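You operate a simulated robot arm through the tools that you are given. There is no shell and no other tool. Be economical: measure what you need, move in short steps, check, and stop when the job is done.

You run a simulated two-armed robot. Do the job below in one go: nothing can be reset, and whatever is moved stays where it is left.

TASK
Wipe up the spill on the assembly table with the rag and put it back.

The check looks at the end state, three seconds after you hand in, the way a careful person would. Anything else that was tipped, shoved, dropped, spilled or broken makes it a failure.

THE ROBOT
Two 7-joint arms with two-finger parallel grippers on one trunk, on a base that drives. Base frame: it is fixed to the floor where the robot stands at the start and does not move with it; the origin is under the middle of the robot, x ahead of it, y to its left, z up. Readings come in mm, degrees, newtons and seconds.
The left shoulder is at the start at [70, 133, 1151], the right one opposite. With the tool pointing down near the work surface each hand reaches from about 100 to 640 mm from the robot's upright axis, wherever it stands, measured 20 degrees to its own side. Payload 1.57 kg a hand.
Tool frame (each hand has its own): the origin (TCP) lies between the finger pads and is the grasp point; the fingertips stand 30 mm ahead of it; z points along the fingers, y is the line along which they close. Largest opening 80 mm; finger width 17, thickness 12; the body of the gripper, 40 by 82 mm, starts 80 mm behind the TCP.
Orientation is that of the tool frame in the base frame, as [roll, pitch, yaw] about the fixed x, y, z axes, in that order (R = Rz(yaw) Ry(pitch) Rx(roll)). With the fingers straight down and closing along the base's y, the tool's x points along the base's -x, its y along +y and its z along -z.

THE INTERFACE
- The arms move only by the tool play_rows. It takes "left_commands", "right_commands" or both (then of equal length, played together; a hand with none holds still); each is text: rows parted by semicolons, each of 7 numbers parted by spaces: the shift along the base's x, y, z in mm, then the turn, a rotation vector about the base's x, y, z in degrees, then the gripper command, from -1 (fully open) to 1 (shut), values between in proportion. In form: x y z wx wy wz jaw; .... A call has 1 to 10 rows; each row is the pose to reach, as a shift and turn from the pose commanded when the call began. Rows are played at 5 a second. More than 50 mm and 8.6 degrees between two rows, or a gripper value outside its range, and nothing of the call is played. A pose out of reach is approached as far as the arm can. The call stops where the force on the tool passes 40 N (or 10 N more than at its start, if that is more) or the arm is blocked; 0.2 s more then pass. The fingers move at their own pace (about 153 mm/s each) and stop on an object; they squeeze with about 37 N. The grip force told is the motor's: it shows also when the fingers shut on nothing. Time passes only in rows, and 0.2 s behind the last, so rows that repeat a pose let the fingers close. It gives the time, the measured TCP pose, the force on the tool (base axes), the opening and the grip force at its end, in the units of the frame above (readings bear some noise).
- Cameras (640 x 400 px; columns grow to the right, rows downward): "scene" is now at [124.3, -38.4, 1366.3]; the picture's right is [-0.44, -0.90, 0.00], its down [-0.63, 0.31, -0.72] and it looks along [0.64, -0.31, -0.70] (base axes); focal length 285 px, centre (320, 200). "left" rides on the left gripper at [72, 7, -122] in its tool frame; the picture's right is [-0.09, 1.00, 0.00], its down [-0.84, -0.08, -0.54] and it looks along [-0.54, -0.05, 0.84] (tool axes); focal length 238 px, centre (320, 200). "right" rides on the right gripper at [72, -7, -122] in its tool frame; the picture's right is [0.09, 1.00, 0.00], its down [-0.84, 0.08, -0.54] and it looks along [-0.54, 0.05, 0.84] (tool axes); focal length 238 px, centre (320, 200).
- capture(camera): a new picture of that camera. It takes no simulated time.
- lift_body(by): slides the trunk up (or, below 0, down) by that many mm; the arms and the scene camera ride with it, the base frame stays. It gives what a move gives, with no picture.
- roll_base(legs): drives the robot by 1 to 6 legs, each [ahead, left, turn to the left] in mm, mm and degrees, along the robot's own axes; the way and the turn of a leg run together, so that a leg with both is an arc; at most 1500 mm and 180 degrees a leg. The arms and the cameras ride along, it lands a little off, and it stops where it bumps. It gives what a move gives.
- pan_tilt(pan, tilt): turns the head with the scene camera to pan (to the left, within 86 degrees either way) and tilt (down, from -29 to 69), counted from straight ahead of the robot. It gives what a move gives.
- measure_at(camera, pixels): for up to 12 pixels [column, row] of the newest picture of that camera ("zoom" is the newest enlarged one), the place [x, y, z] in the base frame of the surface seen there, good to about 2 mm. It takes no simulated time.
- zoom(camera, box): a new picture of the part [left, top, right, bottom] of that camera's present view, enlarged. It takes no simulated time.
- hand_in(): hands the job in; it is judged then, once.

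Go step by step. Measure first, check grasps and placings, and put right what went wrong. The budget is 80 turns and 78 pictures, counting those below and the enlarged ones. Unless the task says otherwise, let go and move clear before handing in, and close with one line.

The tools are called by a JSON object that holds its "op" and its "data". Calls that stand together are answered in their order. play_rows: Moves the arms, as the interface text tells. Its arguments: {"type":"object","properties":{"left_commands":{"type":"string"},"right_commands":{"type":"string"}},"required":[]} The other tools are called the same way: lift_body (by) slides the trunk up or down; roll_base (legs) drives the base; pan_tilt (pan, tilt) turns the head that bears the scene camera; capture (camera) takes a picture; measure_at (camera, pixels) gives the place of the surface under pixels of a picture; zoom (camera, box) takes an enlarged picture of a part of a camera's view; hand_in () hands the job in.

At the start:

```text
time_s: 0.0
left_position: [448.2, 27.7, 1094.6]
left_tool_rot: [-180.0, 0.0, -180.0]
left_ft_force: [0.4, -0.1, 0.0]
left_finger_gap: 80.1
left_gripper_force: 0.0
right_position: [407.0, -353.4, 1035.4]
right_tool_rot: [-179.9, 0.1, -180.0]
right_ft_force: [-1.0, 0.5, 0.4]
right_finger_gap: 79.9
right_gripper_force: 0.1
trunk travel left (down, up): [-725.0, 215.0]
robot x, y, heading: [-1.2, 0.1, 0.2]
head pan, tilt: [-26.1, 44.3]
```

scene: 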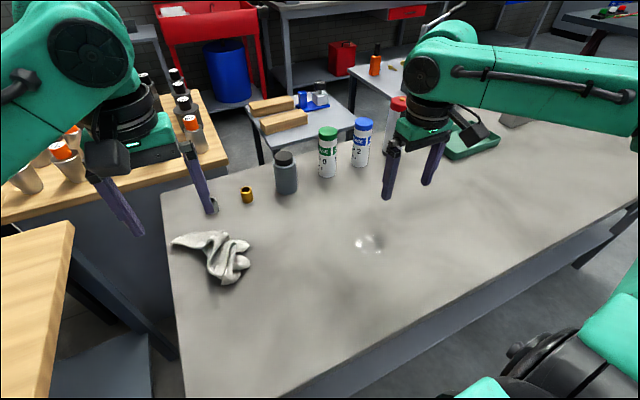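
right: 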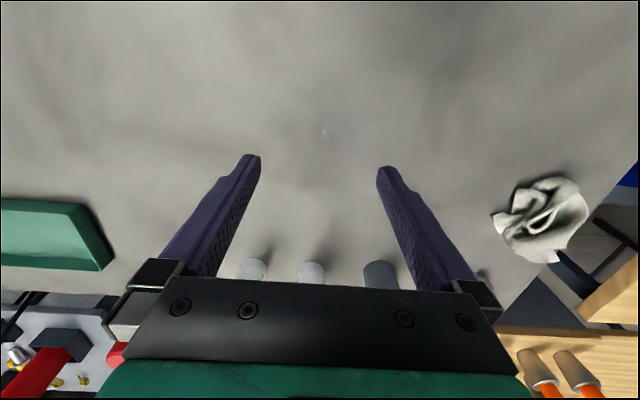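
left: 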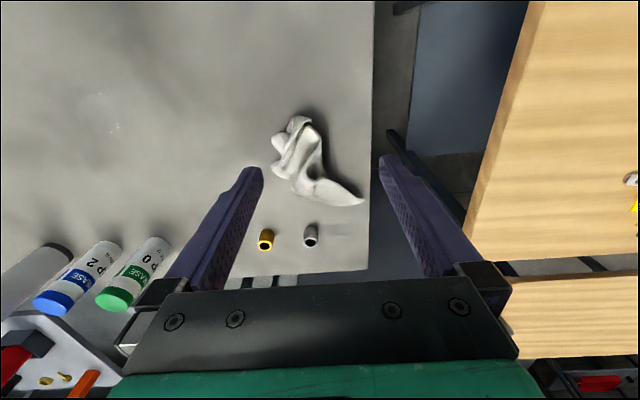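

The rag is at about scene (215,255), and a clear wet spot shows at (368,243). I'll enlarge both and measure them.

{"op": "zoom", "data": {"camera": "scene", "box": [150, 200, 290, 300]}}

{"op": "measure_at", "data": {"camera": "scene", "pixels": [[175, 243], [205, 240], [225, 240], [245, 248], [215, 260], [235, 265], [225, 280], [358, 242], [380, 242], [368, 235], [368, 252], [168, 200]]}}

{"op": "zoom", "data": {"camera": "scene", "box": [310, 200, 430, 280]}}

```text
4.00 times, centred on (220, 250) of scene
```

zoom: 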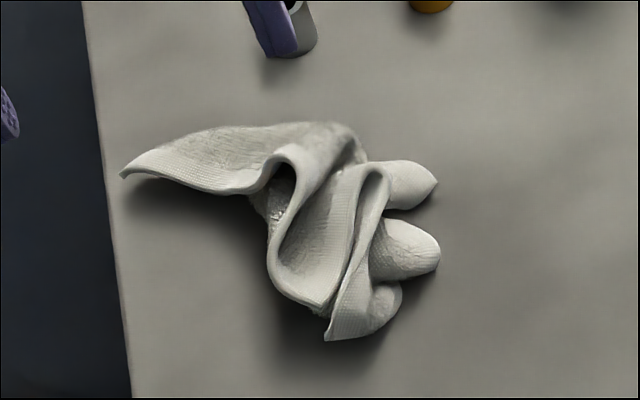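

```text
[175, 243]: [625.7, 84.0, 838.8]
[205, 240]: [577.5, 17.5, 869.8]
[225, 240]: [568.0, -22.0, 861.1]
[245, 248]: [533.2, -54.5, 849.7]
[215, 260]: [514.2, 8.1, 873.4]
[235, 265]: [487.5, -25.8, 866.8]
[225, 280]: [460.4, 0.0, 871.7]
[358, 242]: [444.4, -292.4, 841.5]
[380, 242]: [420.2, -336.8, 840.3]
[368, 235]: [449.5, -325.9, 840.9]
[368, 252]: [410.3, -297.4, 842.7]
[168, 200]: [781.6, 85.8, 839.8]
```

```text
5.00 times, centred on (370, 240) of scene
```

zoom: 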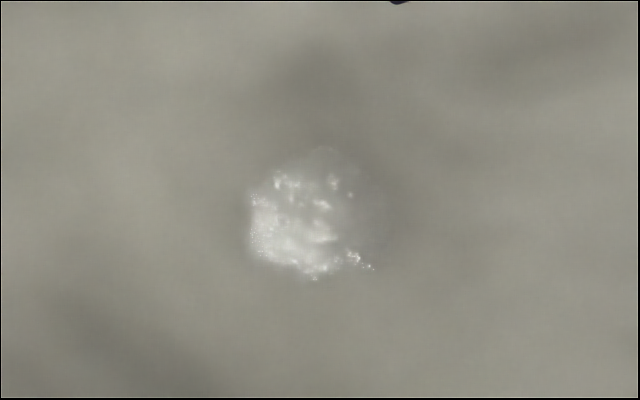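

{"op": "zoom", "data": {"camera": "right", "box": [220, 50, 420, 180]}}

{"op": "zoom", "data": {"camera": "left", "box": [20, 60, 200, 180]}}

{"op": "measure_at", "data": {"camera": "left", "pixels": [[112, 127], [118, 120], [97, 93], [300, 150], [362, 203], [295, 120], [320, 190], [280, 145], [310, 236], [310, 228], [340, 50], [330, 220]]}}

{"op": "measure_at", "data": {"camera": "right", "pixels": [[323, 131], [323, 100], [323, 160]]}}

```text
3.08 times, centred on (320, 115) of right
```

zoom: 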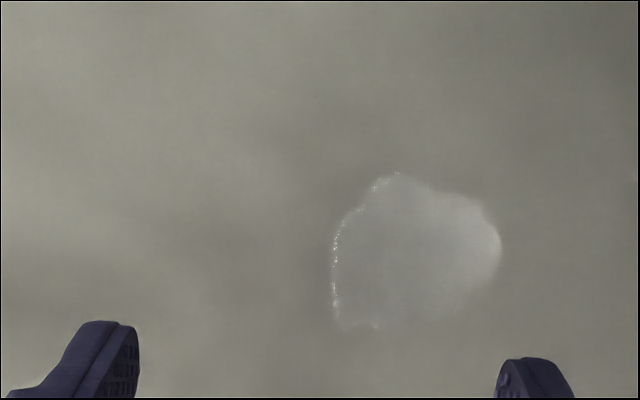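

```text
3.33 times, centred on (110, 120) of left
```

zoom: 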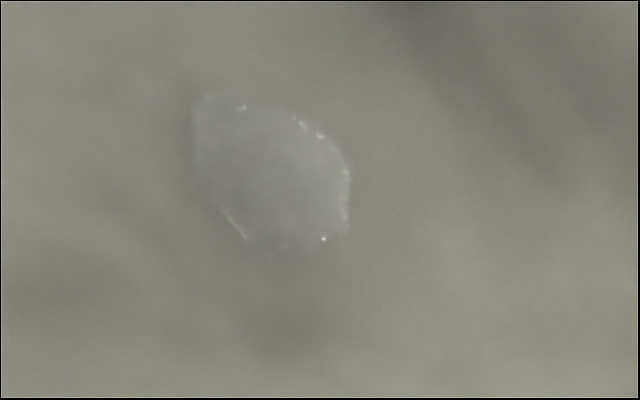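

```text
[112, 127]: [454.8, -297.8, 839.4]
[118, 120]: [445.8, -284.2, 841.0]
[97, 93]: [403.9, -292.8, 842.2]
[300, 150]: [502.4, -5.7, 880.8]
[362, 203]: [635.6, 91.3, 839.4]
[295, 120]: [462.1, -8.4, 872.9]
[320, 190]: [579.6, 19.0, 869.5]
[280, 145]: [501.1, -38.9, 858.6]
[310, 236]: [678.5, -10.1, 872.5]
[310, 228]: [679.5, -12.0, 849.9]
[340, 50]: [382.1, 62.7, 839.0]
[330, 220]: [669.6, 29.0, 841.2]
```

```text
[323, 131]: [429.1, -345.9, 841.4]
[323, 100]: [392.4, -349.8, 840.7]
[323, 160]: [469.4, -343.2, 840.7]
```

The spill shows as a rounded patch in both wrist views. I'll measure its outline.

{"op": "measure_at", "data": {"camera": "right", "pixels": [[323, 132], [378, 131], [344, 106], [326, 157], [372, 115], [360, 157]]}}

{"op": "measure_at", "data": {"camera": "left", "pixels": [[72, 100], [119, 120], [85, 88], [95, 136], [110, 133], [325, 130], [345, 195], [300, 185], [310, 165], [292, 165]]}}

{"op": "zoom", "data": {"camera": "left", "box": [240, 90, 400, 270]}}

```text
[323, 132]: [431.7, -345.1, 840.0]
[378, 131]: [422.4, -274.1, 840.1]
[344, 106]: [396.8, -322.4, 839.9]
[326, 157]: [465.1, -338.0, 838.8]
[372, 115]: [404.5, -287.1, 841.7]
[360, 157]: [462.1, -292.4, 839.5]
```

```text
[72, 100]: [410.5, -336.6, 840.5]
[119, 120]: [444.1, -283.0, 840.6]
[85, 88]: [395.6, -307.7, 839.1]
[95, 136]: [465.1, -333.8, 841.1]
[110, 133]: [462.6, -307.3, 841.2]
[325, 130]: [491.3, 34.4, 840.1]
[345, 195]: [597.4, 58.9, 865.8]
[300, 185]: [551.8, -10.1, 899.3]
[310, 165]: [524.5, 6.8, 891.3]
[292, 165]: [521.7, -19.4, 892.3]
```

```text
2.22 times, centred on (320, 180) of left
```

zoom: 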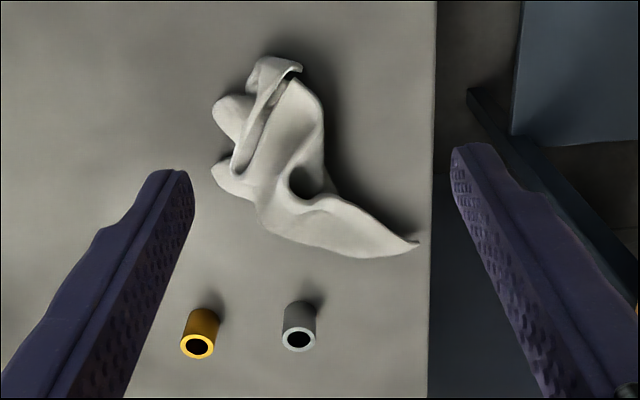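

Spill: centre about (431,-310), radius about 37, with the table at z≈840. The rag's body is around (530,-5), with its top near z 895. The right arm reaches both, so I'll move the left arm aside first.

{"op": "play_rows", "data": {"left_commands": "0 45 10 0 0 0 -1; 0 90 20 0 0 0 -1; -10 135 30 0 0 0 -1; -20 180 40 0 0 0 -1; -30 225 40 0 0 0 -1; -40 270 40 0 0 0 -1; -50 300 40 0 0 0 -1"}}

```text
time_s: 1.6
left_position: [399.8, 327.7, 1136.0]
left_tool_rot: [-179.9, 0.0, 180.0]
left_ft_force: [-0.7, 0.9, 0.1]
left_finger_gap: 80.1
left_gripper_force: 0.1
right_position: [406.8, -352.2, 1035.0]
right_tool_rot: [-180.0, 0.1, -180.0]
right_ft_force: [0.2, 0.7, -0.1]
right_finger_gap: 80.1
right_gripper_force: 0.0
trunk travel left (down, up): [-725.0, 215.0]
robot x, y, heading: [-2.4, 0.9, 0.1]
head pan, tilt: [-26.1, 44.3]
```

The left arm is clear. Now the right hand goes above the rag, staying high.

{"op": "play_rows", "data": {"right_commands": "5 45 10 0 0 0 -1; 15 90 20 0 0 0 -1; 25 135 30 0 0 0 -1; 35 180 40 0 0 0 -1; 45 225 40 0 0 0 -1; 55 270 40 0 0 0 -1; 65 310 40 0 0 0 -1; 75 345 40 0 0 0 -1; 75 345 40 0 0 0 -1"}}

{"op": "capture", "data": {"camera": "right"}}

{"op": "capture", "data": {"camera": "scene"}}

```text
time_s: 3.6
left_position: [401.1, 326.5, 1133.6]
left_tool_rot: [-180.0, -0.1, 179.9]
left_ft_force: [1.3, 0.7, -0.4]
left_finger_gap: 80.2
left_gripper_force: 0.0
right_position: [441.8, -66.8, 1065.1]
right_tool_rot: [179.9, 0.1, 179.9]
right_ft_force: [-0.2, 0.8, -0.6]
right_finger_gap: 79.9
right_gripper_force: 0.1
right hand out of reach, approached as far as the arm can: row 6, 7, 8, 9
trunk travel left (down, up): [-725.0, 215.0]
robot x, y, heading: [2.1, -3.3, 0.2]
head pan, tilt: [-26.1, 44.3]
```

```text
69 pictures are left
```

right: 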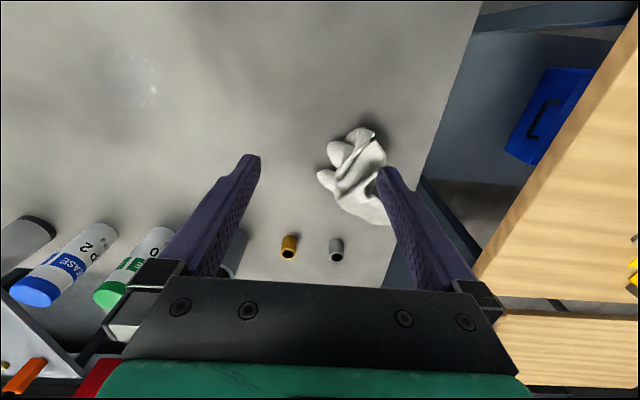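

```text
68 pictures are left
```

scene: 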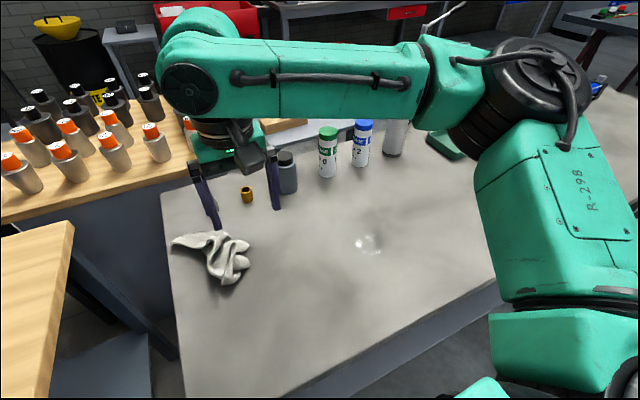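

The right arm runs out of reach near y=-67, so I'll turn the base 15° to the left. That puts the rag on the right arm's side.

{"op": "roll_base", "data": {"legs": [[0, 0, 15]]}}

{"op": "capture", "data": {"camera": "right"}}

{"op": "capture", "data": {"camera": "scene"}}

```text
time_s: 4.9
left_position: [303.8, 417.1, 1134.8]
left_tool_rot: [-179.9, 0.0, -165.2]
left_ft_force: [0.1, -0.5, -0.3]
left_finger_gap: 79.9
left_gripper_force: 0.0
right_position: [443.7, 46.8, 1065.0]
right_tool_rot: [179.9, 0.0, -165.1]
right_ft_force: [-0.1, 0.0, -0.4]
right_finger_gap: 80.1
right_gripper_force: 0.0
trunk travel left (down, up): [-725.0, 215.0]
robot x, y, heading: [-0.1, -0.9, 14.7]
head pan, tilt: [-26.1, 44.3]
```

```text
67 pictures are left
```

right: 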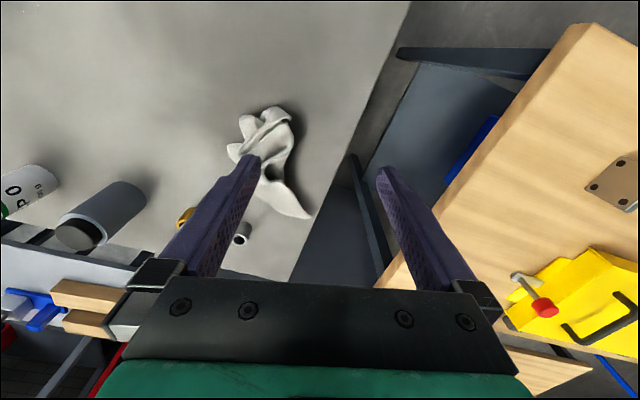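

```text
66 pictures are left
```

scene: 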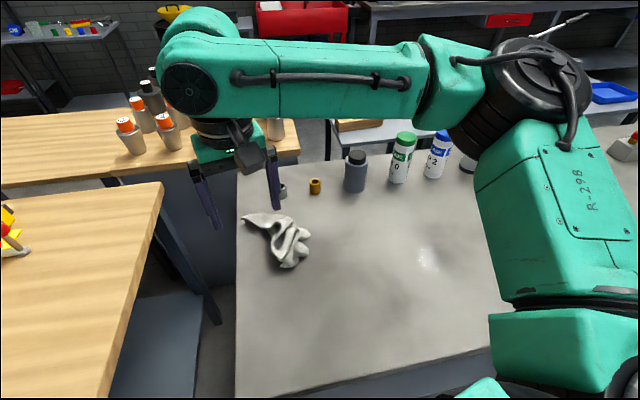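

The right hand can now get over the rag. I'll square the tool to base y and come to about (500,-8,1020) to look.

{"op": "play_rows", "data": {"right_commands": "15 -20 0 0 0 -5 -1; 35 -40 -10 0 0 -10 -1; 50 -54 -25 0 0 -15 -1; 56 -54 -45 0 0 -15 -1; 56 -54 -45 0 0 -15 -1"}}

{"op": "capture", "data": {"camera": "right"}}

```text
time_s: 6.1
left_position: [303.7, 417.5, 1135.4]
left_tool_rot: [-180.0, 0.0, -165.1]
left_ft_force: [0.5, -1.0, 0.2]
left_finger_gap: 80.0
left_gripper_force: 0.0
right_position: [500.2, -6.0, 1018.0]
right_tool_rot: [179.9, 0.0, 179.8]
right_ft_force: [1.1, -0.1, 0.3]
right_finger_gap: 80.0
right_gripper_force: 0.1
trunk travel left (down, up): [-725.0, 215.0]
robot x, y, heading: [-0.7, -1.7, 15.1]
head pan, tilt: [-26.1, 44.3]
```

```text
65 pictures are left
```

right: 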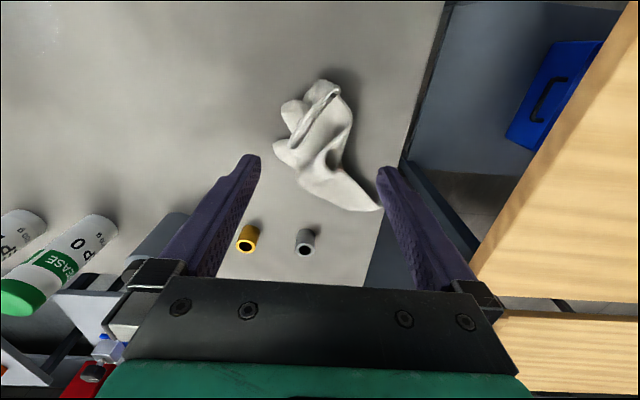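

{"op": "zoom", "data": {"camera": "right", "box": [240, 60, 400, 220]}}

{"op": "measure_at", "data": {"camera": "right", "pixels": [[322, 88], [322, 110], [335, 110], [305, 120], [320, 130], [335, 130], [348, 125], [310, 150], [325, 150], [315, 168], [330, 168], [345, 185]]}}

{"op": "measure_at", "data": {"camera": "right", "pixels": [[285, 108], [293, 125], [280, 145], [290, 150], [318, 140], [325, 140], [340, 140], [328, 98], [247, 232], [380, 209], [300, 165], [310, 100]]}}

```text
2.50 times, centred on (320, 140) of right
```

zoom: 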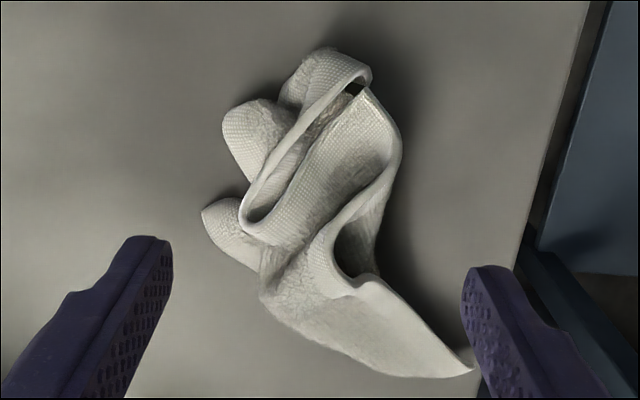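

```text
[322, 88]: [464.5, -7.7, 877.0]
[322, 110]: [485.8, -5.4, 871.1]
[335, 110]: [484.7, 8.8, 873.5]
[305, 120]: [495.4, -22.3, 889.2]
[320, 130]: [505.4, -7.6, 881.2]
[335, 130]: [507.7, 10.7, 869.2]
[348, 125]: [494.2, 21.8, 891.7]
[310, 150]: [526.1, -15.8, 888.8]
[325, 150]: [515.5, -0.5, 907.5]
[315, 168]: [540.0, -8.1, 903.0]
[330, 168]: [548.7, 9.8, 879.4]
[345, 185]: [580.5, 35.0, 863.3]
```

```text
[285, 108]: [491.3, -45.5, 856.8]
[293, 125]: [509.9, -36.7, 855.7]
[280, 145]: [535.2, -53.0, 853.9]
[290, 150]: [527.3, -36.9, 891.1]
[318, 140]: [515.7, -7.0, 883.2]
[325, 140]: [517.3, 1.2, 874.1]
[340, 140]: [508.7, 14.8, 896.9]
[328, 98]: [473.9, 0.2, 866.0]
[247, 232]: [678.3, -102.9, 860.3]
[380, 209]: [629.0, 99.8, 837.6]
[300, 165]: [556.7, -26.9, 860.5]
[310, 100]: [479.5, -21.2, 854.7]
```

The rag's upper folds span y from about -37 to +22 at x≈513, with tops near 890–907. I'll straddle them with the tips at z≈862, above the low lobes, first stopping a little higher.

{"op": "play_rows", "data": {"right_commands": "13 -2 -40 0 0 0 -1; 13 -2 -70 0 0 0 -1; 13 -2 -90 0 0 0 -1; 13 -2 -90 0 0 0 -1"}}

{"op": "capture", "data": {"camera": "right"}}

```text
time_s: 7.1
left_position: [304.3, 418.1, 1134.3]
left_tool_rot: [-180.0, 0.1, -165.2]
left_ft_force: [0.4, -0.1, 0.1]
left_finger_gap: 80.2
left_gripper_force: 0.2
right_position: [511.9, -9.5, 928.4]
right_tool_rot: [180.0, 0.1, 179.8]
right_ft_force: [-0.4, 0.6, 0.2]
right_finger_gap: 80.1
right_gripper_force: 0.1
trunk travel left (down, up): [-725.0, 215.0]
robot x, y, heading: [1.8, 1.0, 14.8]
head pan, tilt: [-26.1, 44.3]
```

```text
63 pictures are left
```

right: 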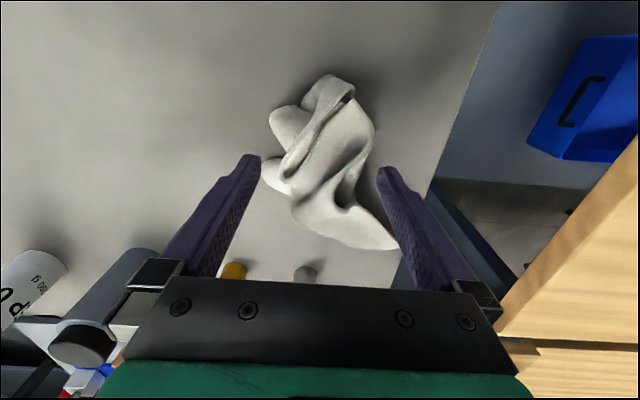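

The folds lie between the fingers. I'll descend to TCP z≈890 and close.

{"op": "play_rows", "data": {"right_commands": "0 0 -20 0 0 0 -1; 0 0 -39 0 0 0 -1; 0 0 -39 0 0 0 -1; 0 0 -39 0 0 0 0; 0 0 -39 0 0 0 1; 0 0 -39 0 0 0 1; 0 0 -39 0 0 0 1"}}

{"op": "capture", "data": {"camera": "right"}}

```text
time_s: 8.7
left_position: [304.1, 417.2, 1134.9]
left_tool_rot: [-180.0, -0.1, -165.3]
left_ft_force: [1.2, 0.1, 0.6]
left_finger_gap: 80.0
left_gripper_force: 0.0
right_position: [509.4, -14.0, 893.1]
right_tool_rot: [179.7, 0.1, 179.9]
right_ft_force: [0.9, -0.3, 0.3]
right_finger_gap: 9.6
right_gripper_force: 27.7
right hand out of reach, approached as far as the arm can: row 2, 3, 4, 5, 6, 7
trunk travel left (down, up): [-725.0, 215.0]
robot x, y, heading: [0.9, 0.6, 14.7]
head pan, tilt: [-26.1, 44.3]
```

```text
62 pictures are left
```

right: 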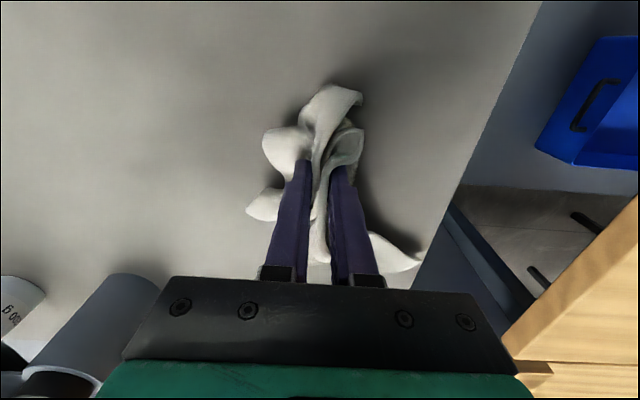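

The soft rag is gripped (gap 9.6 mm, 27.7 N). I'll lift straight up and check.

{"op": "play_rows", "data": {"right_commands": "0 0 30 0 0 0 1; 0 0 60 0 0 0 1; 0 0 100 0 0 0 1; 0 0 130 0 0 0 1; 0 0 130 0 0 0 1"}}

{"op": "capture", "data": {"camera": "scene"}}

{"op": "capture", "data": {"camera": "right"}}

```text
time_s: 9.9
left_position: [304.4, 416.5, 1134.0]
left_tool_rot: [180.0, 0.0, -165.3]
left_ft_force: [-0.6, 0.4, 0.7]
left_finger_gap: 80.3
left_gripper_force: 0.0
right_position: [512.8, -14.0, 1023.6]
right_tool_rot: [179.9, 0.0, 179.8]
right_ft_force: [0.8, 0.0, -0.6]
right_finger_gap: 9.9
right_gripper_force: 28.2
trunk travel left (down, up): [-725.0, 215.0]
robot x, y, heading: [-1.1, -2.3, 14.9]
head pan, tilt: [-26.1, 44.3]
```

```text
61 pictures are left
```

scene: 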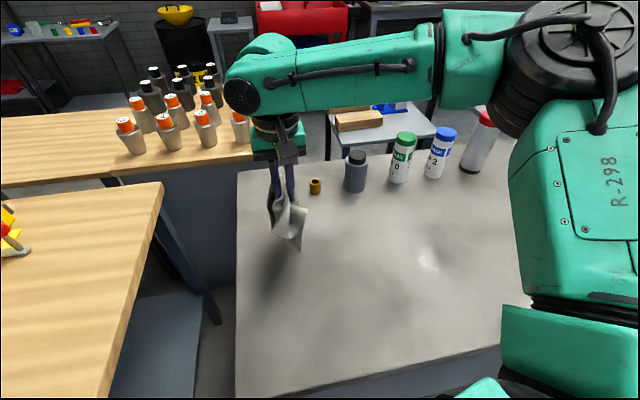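

```text
60 pictures are left
```

right: 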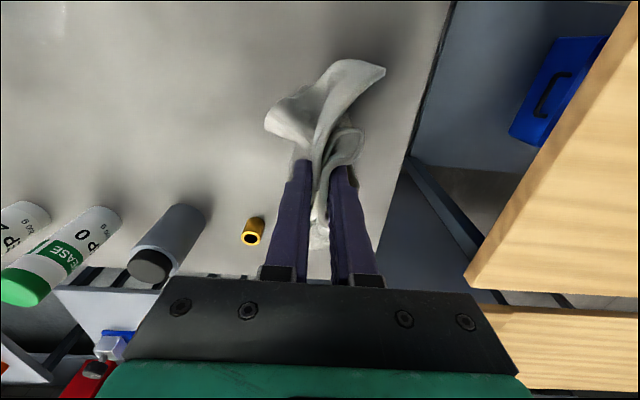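

The rag is held and hangs free. I'll carry it to the near side of the spill, around (431,-310), staying high.

{"op": "play_rows", "data": {"right_commands": "-10 -40 0 0 0 0 1; -20 -80 0 0 0 0 1; -30 -120 0 0 0 0 1; -42 -160 0 0 0 0 1; -54 -200 0 0 0 0 1; -66 -240 0 0 0 0 1; -80 -280 0 0 0 0 1; -82 -296 0 0 0 0 1; -82 -296 0 0 0 0 1"}}

{"op": "capture", "data": {"camera": "scene"}}

{"op": "capture", "data": {"camera": "right"}}

```text
time_s: 11.9
left_position: [304.9, 418.2, 1134.5]
left_tool_rot: [-180.0, -0.1, -165.3]
left_ft_force: [-0.7, 0.2, -0.2]
left_finger_gap: 80.2
left_gripper_force: 0.1
right_position: [429.2, -309.6, 1023.9]
right_tool_rot: [179.8, 0.0, 179.9]
right_ft_force: [0.0, -0.1, 0.2]
right_finger_gap: 10.0
right_gripper_force: 27.9
trunk travel left (down, up): [-725.0, 215.0]
robot x, y, heading: [-0.6, -2.0, 14.9]
head pan, tilt: [-26.1, 44.3]
```

```text
59 pictures are left
```

scene: 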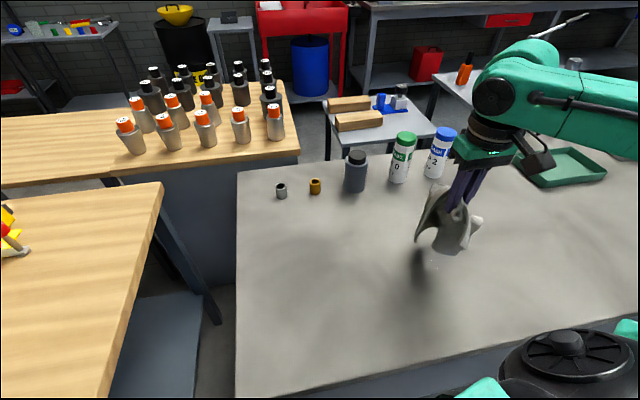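

```text
58 pictures are left
```

right: 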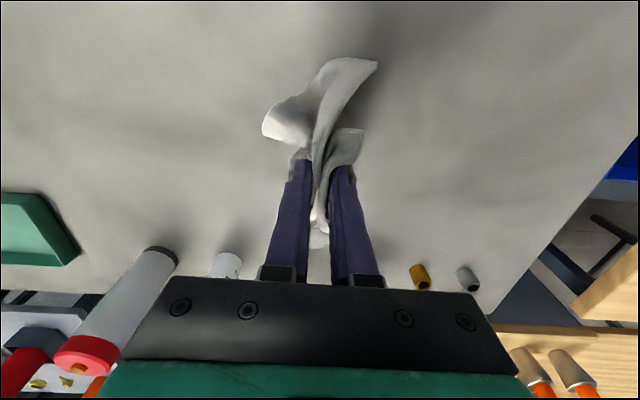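

Over the spill. I'll lower until the rag presses on the table (TCP z≈882, tips about 12 mm above the surface).

{"op": "play_rows", "data": {"right_commands": "0 0 -45 0 0 0 1; 0 0 -85 0 0 0 1; 0 0 -110 0 0 0 1; 0 0 -125 0 0 0 1; 0 0 -135 0 0 0 1; 0 0 -142 0 0 0 1; 0 0 -142 0 0 0 1"}}

{"op": "capture", "data": {"camera": "right"}}

```text
time_s: 13.5
left_position: [303.1, 417.6, 1135.6]
left_tool_rot: [-179.8, -0.1, -165.1]
left_ft_force: [0.0, -0.6, 0.3]
left_finger_gap: 80.1
left_gripper_force: 0.0
right_position: [427.0, -308.8, 882.7]
right_tool_rot: [-179.9, 0.3, 179.8]
right_ft_force: [1.5, -2.5, 14.6]
right_finger_gap: 9.9
right_gripper_force: 28.4
trunk travel left (down, up): [-725.0, 215.0]
robot x, y, heading: [-1.3, 0.7, 14.9]
head pan, tilt: [-26.1, 44.3]
```

```text
57 pictures are left
```

right: 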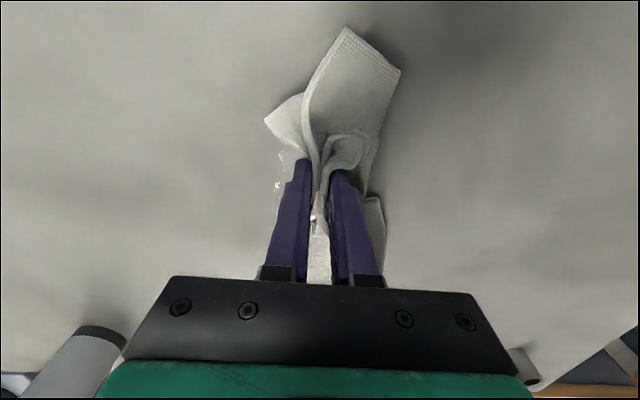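

The rag presses on the table with about 15 N. Now I'll wipe in y strokes stepped over x.

{"op": "play_rows", "data": {"right_commands": "-30 -20 0 0 0 0 1; -30 -55 0 0 0 0 1; -15 -20 0 0 0 0 1; -15 25 0 0 0 0 1; -15 55 0 0 0 0 1; 5 25 0 0 0 0 1; 5 -20 0 0 0 0 1; 5 -55 0 0 0 0 1; 20 -20 0 0 0 0 1; 20 25 0 0 0 0 1"}}

{"op": "capture", "data": {"camera": "right"}}

{"op": "capture", "data": {"camera": "scene"}}

```text
time_s: 15.7
left_position: [302.9, 418.4, 1133.2]
left_tool_rot: [-179.9, 0.0, -165.2]
left_ft_force: [-0.2, 0.0, -0.1]
left_finger_gap: 80.1
left_gripper_force: 0.1
right_position: [447.9, -282.8, 883.4]
right_tool_rot: [-179.9, 0.1, 179.8]
right_ft_force: [1.2, -4.4, 10.9]
right_finger_gap: 9.7
right_gripper_force: 28.3
trunk travel left (down, up): [-725.0, 215.0]
robot x, y, heading: [-1.0, 0.9, 14.8]
head pan, tilt: [-26.1, 44.3]
```

```text
56 pictures are left
```

right: 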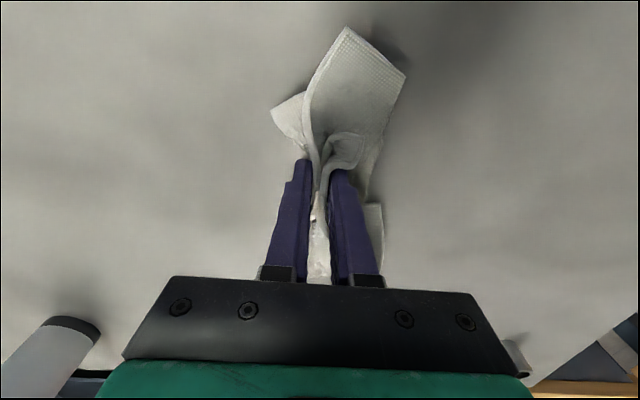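

```text
55 pictures are left
```

scene: 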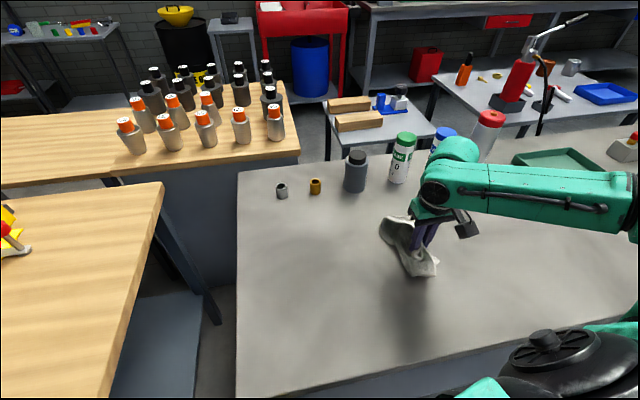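

No wet sheen shows beside the rag now. I'll do a second pass with cross strokes along x to cover it all.

{"op": "play_rows", "data": {"right_commands": "20 0 0 0 0 0 1; 20 -40 0 0 0 0 1; 20 -75 0 0 0 0 1; -20 -65 0 0 0 0 1; -60 -60 0 0 0 0 1; -60 -35 0 0 0 0 1; -20 -30 0 0 0 0 1; 20 -25 0 0 0 0 1; -20 -10 0 0 0 0 1; -60 0 0 0 0 0 1"}}

{"op": "play_rows", "data": {"right_commands": "40 10 0 0 0 0 1; 80 15 0 0 0 0 1; 80 15 40 0 0 0 1; 70 60 90 0 0 0 1; 60 110 140 0 0 0 1; 60 155 140 0 0 0 1; 60 155 140 0 0 0 1"}}

{"op": "capture", "data": {"camera": "scene"}}

{"op": "capture", "data": {"camera": "right"}}

{"op": "zoom", "data": {"camera": "scene", "box": [360, 200, 500, 300]}}

```text
time_s: 17.9
left_position: [302.3, 419.4, 1135.3]
left_tool_rot: [-179.9, 0.1, -165.1]
left_ft_force: [0.3, -0.1, 0.0]
left_finger_gap: 79.8
left_gripper_force: 0.2
right_position: [384.8, -283.4, 882.3]
right_tool_rot: [179.9, 0.3, 179.8]
right_ft_force: [1.9, 0.2, 13.0]
right_finger_gap: 10.1
right_gripper_force: 27.9
trunk travel left (down, up): [-725.0, 215.0]
robot x, y, heading: [0.5, -2.2, 14.8]
head pan, tilt: [-26.1, 44.3]
```

```text
refused: row 4 steps farther than a row can; nothing moved
```

```text
54 pictures are left
```

scene: 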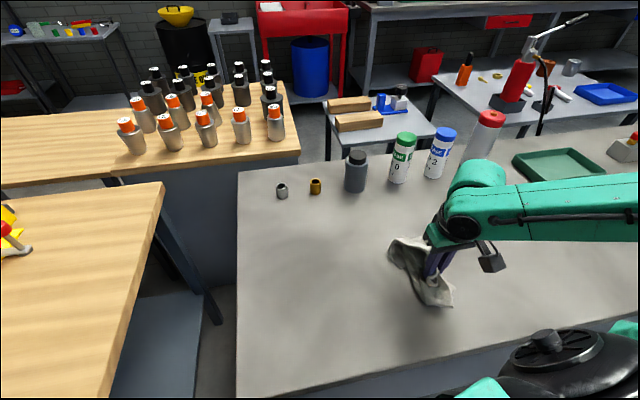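

```text
53 pictures are left
```

right: 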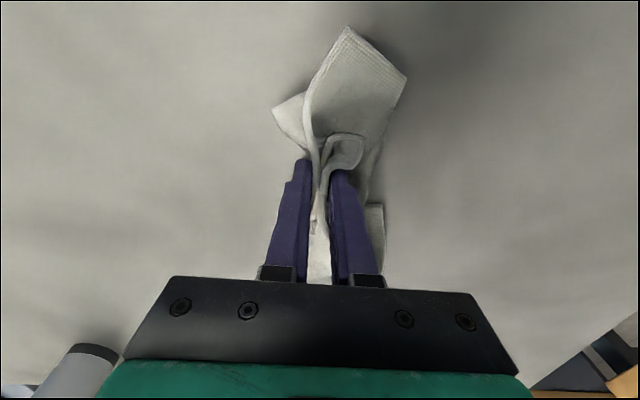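

```text
4.00 times, centred on (430, 250) of scene
```

zoom: 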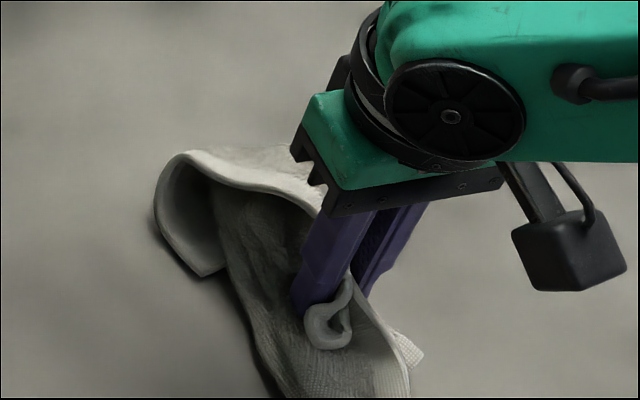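

The second pass is done, but the lift was refused because a step was too long. I'll make one more stroke along x, then lift straight up and back off towards the rag's spot to look.

{"op": "play_rows", "data": {"right_commands": "40 -25 0 0 0 0 1; 80 -25 0 0 0 0 1; 80 -25 40 0 0 0 1; 80 -20 85 0 0 0 1; 80 -10 130 0 0 0 1; 80 30 140 0 0 0 1; 80 75 140 0 0 0 1; 80 120 140 0 0 0 1; 80 160 140 0 0 0 1; 80 160 140 0 0 0 1"}}

{"op": "capture", "data": {"camera": "scene"}}

{"op": "zoom", "data": {"camera": "scene", "box": [350, 190, 510, 300]}}

{"op": "capture", "data": {"camera": "right"}}

```text
time_s: 20.1
left_position: [302.8, 416.2, 1134.7]
left_tool_rot: [-180.0, 0.0, -165.2]
left_ft_force: [-0.7, 0.0, 1.3]
left_finger_gap: 80.1
left_gripper_force: 0.2
right_position: [469.5, -126.3, 1020.3]
right_tool_rot: [-180.0, 0.2, 179.8]
right_ft_force: [-0.4, -0.3, -0.4]
right_finger_gap: 9.9
right_gripper_force: 28.0
trunk travel left (down, up): [-725.0, 215.0]
robot x, y, heading: [-0.5, 1.4, 14.5]
head pan, tilt: [-26.1, 44.3]
```

```text
51 pictures are left
```

scene: 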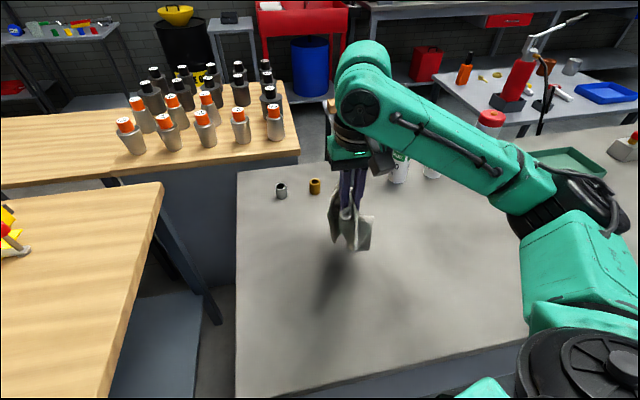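

```text
3.64 times, centred on (430, 245) of scene
```

zoom: 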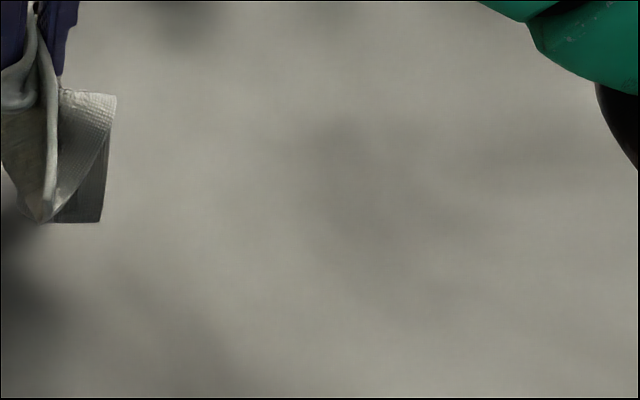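

```text
49 pictures are left
```

right: 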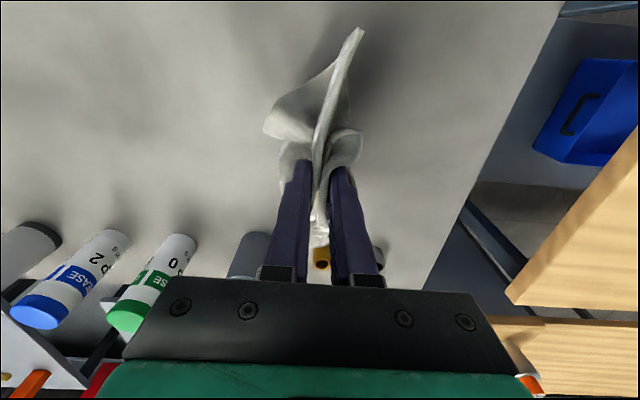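

The spill area is clean in the zoom, with no highlights left. I'll take the rag back to where it was gripped, (511,-14).

{"op": "play_rows", "data": {"right_commands": "12 40 0 0 0 0 1; 26 80 0 0 0 0 1; 41 112 0 0 0 0 1; 41 112 -40 0 0 0 1; 41 112 -80 0 0 0 1; 41 112 -110 0 0 0 1; 41 112 -127 0 0 0 1; 41 112 -127 0 0 0 1"}}

{"op": "capture", "data": {"camera": "right"}}

{"op": "capture", "data": {"camera": "scene"}}

```text
time_s: 21.9
left_position: [303.9, 418.2, 1135.5]
left_tool_rot: [-179.9, 0.0, -165.2]
left_ft_force: [-0.4, 0.5, -0.1]
left_finger_gap: 80.1
left_gripper_force: 0.1
right_position: [509.1, -12.8, 892.9]
right_tool_rot: [179.8, 0.0, 179.8]
right_ft_force: [0.4, -0.5, 0.4]
right_finger_gap: 9.5
right_gripper_force: 28.5
trunk travel left (down, up): [-725.0, 215.0]
robot x, y, heading: [-1.0, 2.7, 15.0]
head pan, tilt: [-26.1, 44.3]
```

```text
48 pictures are left
```

right: 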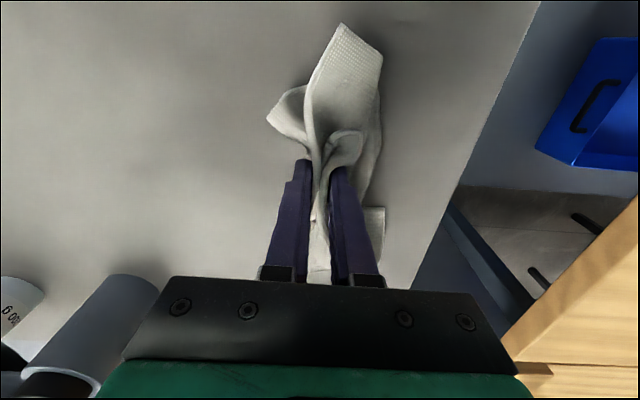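

```text
47 pictures are left
```

scene: 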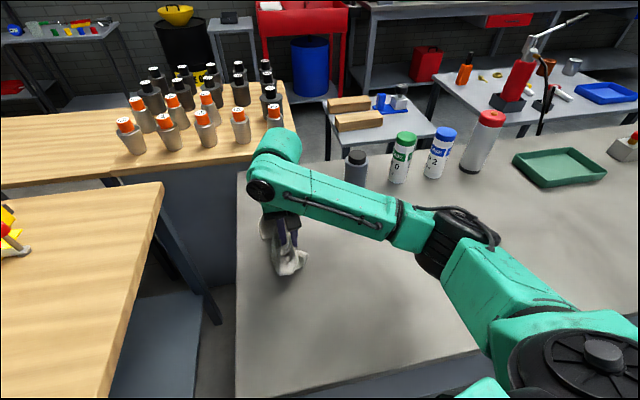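

The hand is back at the grip spot with the rag resting on the table. I'll open and rise straight up.

{"op": "play_rows", "data": {"right_commands": "0 0 0 0 0 0 0.5; 0 0 0 0 0 0 0; 0 0 0 0 0 0 -0.5; 0 0 0 0 0 0 -0.5; 0 0 30 0 0 0 -0.5; 0 0 70 0 0 0 -0.5; 0 0 110 0 0 0 -0.5; 0 0 130 0 0 0 -0.5; 0 0 130 0 0 0 -1"}}

{"op": "capture", "data": {"camera": "right"}}

{"op": "capture", "data": {"camera": "scene"}}

```text
time_s: 23.9
left_position: [305.4, 418.0, 1136.0]
left_tool_rot: [-180.0, 0.0, -165.3]
left_ft_force: [-0.5, 0.0, -0.7]
left_finger_gap: 80.0
left_gripper_force: 0.0
right_position: [507.7, -14.2, 1022.4]
right_tool_rot: [179.8, 0.0, 179.8]
right_ft_force: [-0.1, 1.1, 0.3]
right_finger_gap: 79.9
right_gripper_force: 0.1
trunk travel left (down, up): [-725.0, 215.0]
robot x, y, heading: [1.9, 0.6, 14.8]
head pan, tilt: [-26.1, 44.3]
```

```text
46 pictures are left
```

right: 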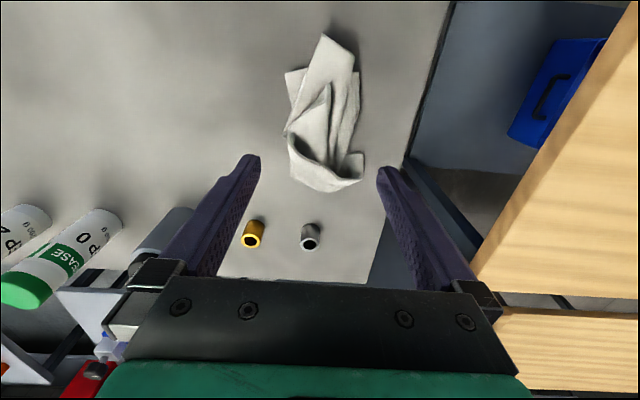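

```text
45 pictures are left
```

scene: 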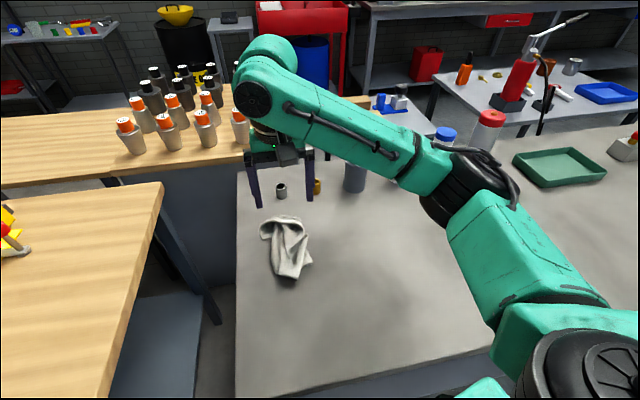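

The rag is down and looks close to its old place. I'll measure it against where it lay before.

{"op": "measure_at", "data": {"camera": "right", "pixels": [[325, 38], [287, 73], [356, 75], [290, 135], [293, 170], [330, 188], [360, 175], [358, 158], [320, 110], [340, 120], [325, 150], [300, 90]]}}

{"op": "zoom", "data": {"camera": "scene", "box": [220, 170, 380, 300]}}

```text
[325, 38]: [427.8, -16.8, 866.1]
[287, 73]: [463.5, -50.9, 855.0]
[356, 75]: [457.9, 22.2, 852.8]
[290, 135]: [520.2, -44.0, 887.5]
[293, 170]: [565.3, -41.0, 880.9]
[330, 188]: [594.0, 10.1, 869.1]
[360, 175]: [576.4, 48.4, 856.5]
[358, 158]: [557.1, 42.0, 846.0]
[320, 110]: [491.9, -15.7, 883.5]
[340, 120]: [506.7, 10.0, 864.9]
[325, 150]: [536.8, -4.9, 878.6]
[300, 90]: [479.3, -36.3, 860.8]
```

```text
3.08 times, centred on (300, 235) of scene
```

zoom: 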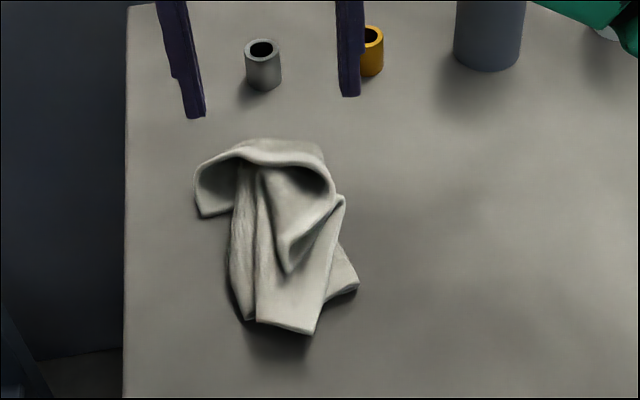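

The rag now spans x 428–598 and y -51–48, centred about 20 mm from its old centre, so it is back in place. I'll move the right hand clear over the spill area and check the table there.

{"op": "play_rows", "data": {"right_commands": "-12 -40 10 0 0 0 -1; -24 -85 10 0 0 0 -1; -36 -130 10 0 0 0 -1; -48 -175 10 0 0 0 -1; -60 -220 10 0 0 0 -1; -72 -265 10 0 0 0 -1; -86 -310 10 0 0 0 -1; -100 -340 10 0 0 0 -1; -100 -340 10 0 0 0 -1"}}

{"op": "capture", "data": {"camera": "right"}}

{"op": "zoom", "data": {"camera": "right", "box": [220, 50, 420, 180]}}

{"op": "capture", "data": {"camera": "scene"}}

```text
time_s: 25.9
left_position: [303.7, 418.4, 1133.7]
left_tool_rot: [-179.9, 0.0, -165.2]
left_ft_force: [-0.2, -0.9, 0.6]
left_finger_gap: 79.7
left_gripper_force: 0.0
right_position: [407.6, -353.3, 1034.3]
right_tool_rot: [180.0, 0.0, 179.9]
right_ft_force: [-0.6, -0.2, 0.3]
right_finger_gap: 79.9
right_gripper_force: 0.1
trunk travel left (down, up): [-725.0, 215.0]
robot x, y, heading: [4.0, 0.7, 14.7]
head pan, tilt: [-26.1, 44.3]
```

```text
43 pictures are left
```

right: 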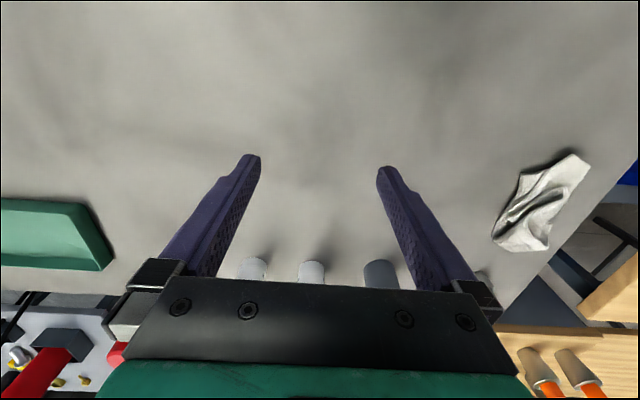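

```text
3.08 times, centred on (320, 115) of right
```

zoom: 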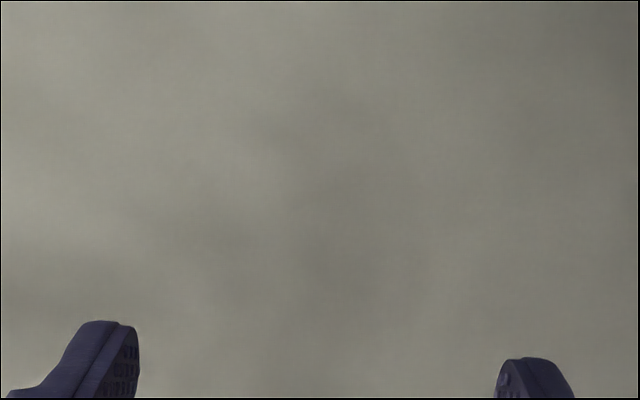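

```text
41 pictures are left
```

scene: 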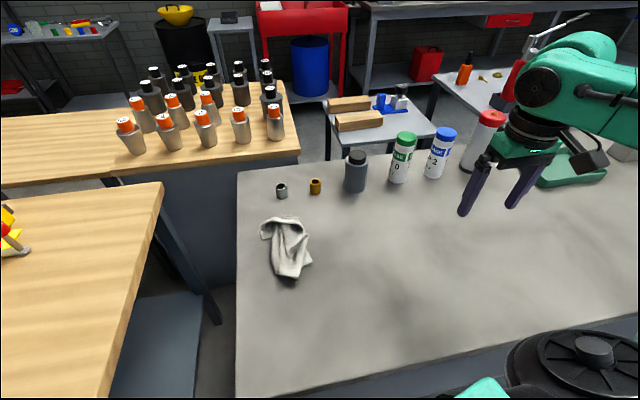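

From the same viewpoint as the start, the spill is gone. The rag is back in place and nothing else has moved, so I'm handing in.

{"op": "hand_in", "data": {}}

```text
The job is handed in.
```

I wiped up the spill, put the rag back within about 20 mm of where it lay (its folds now fall differently), and moved the hands clear with nothing else disturbed.
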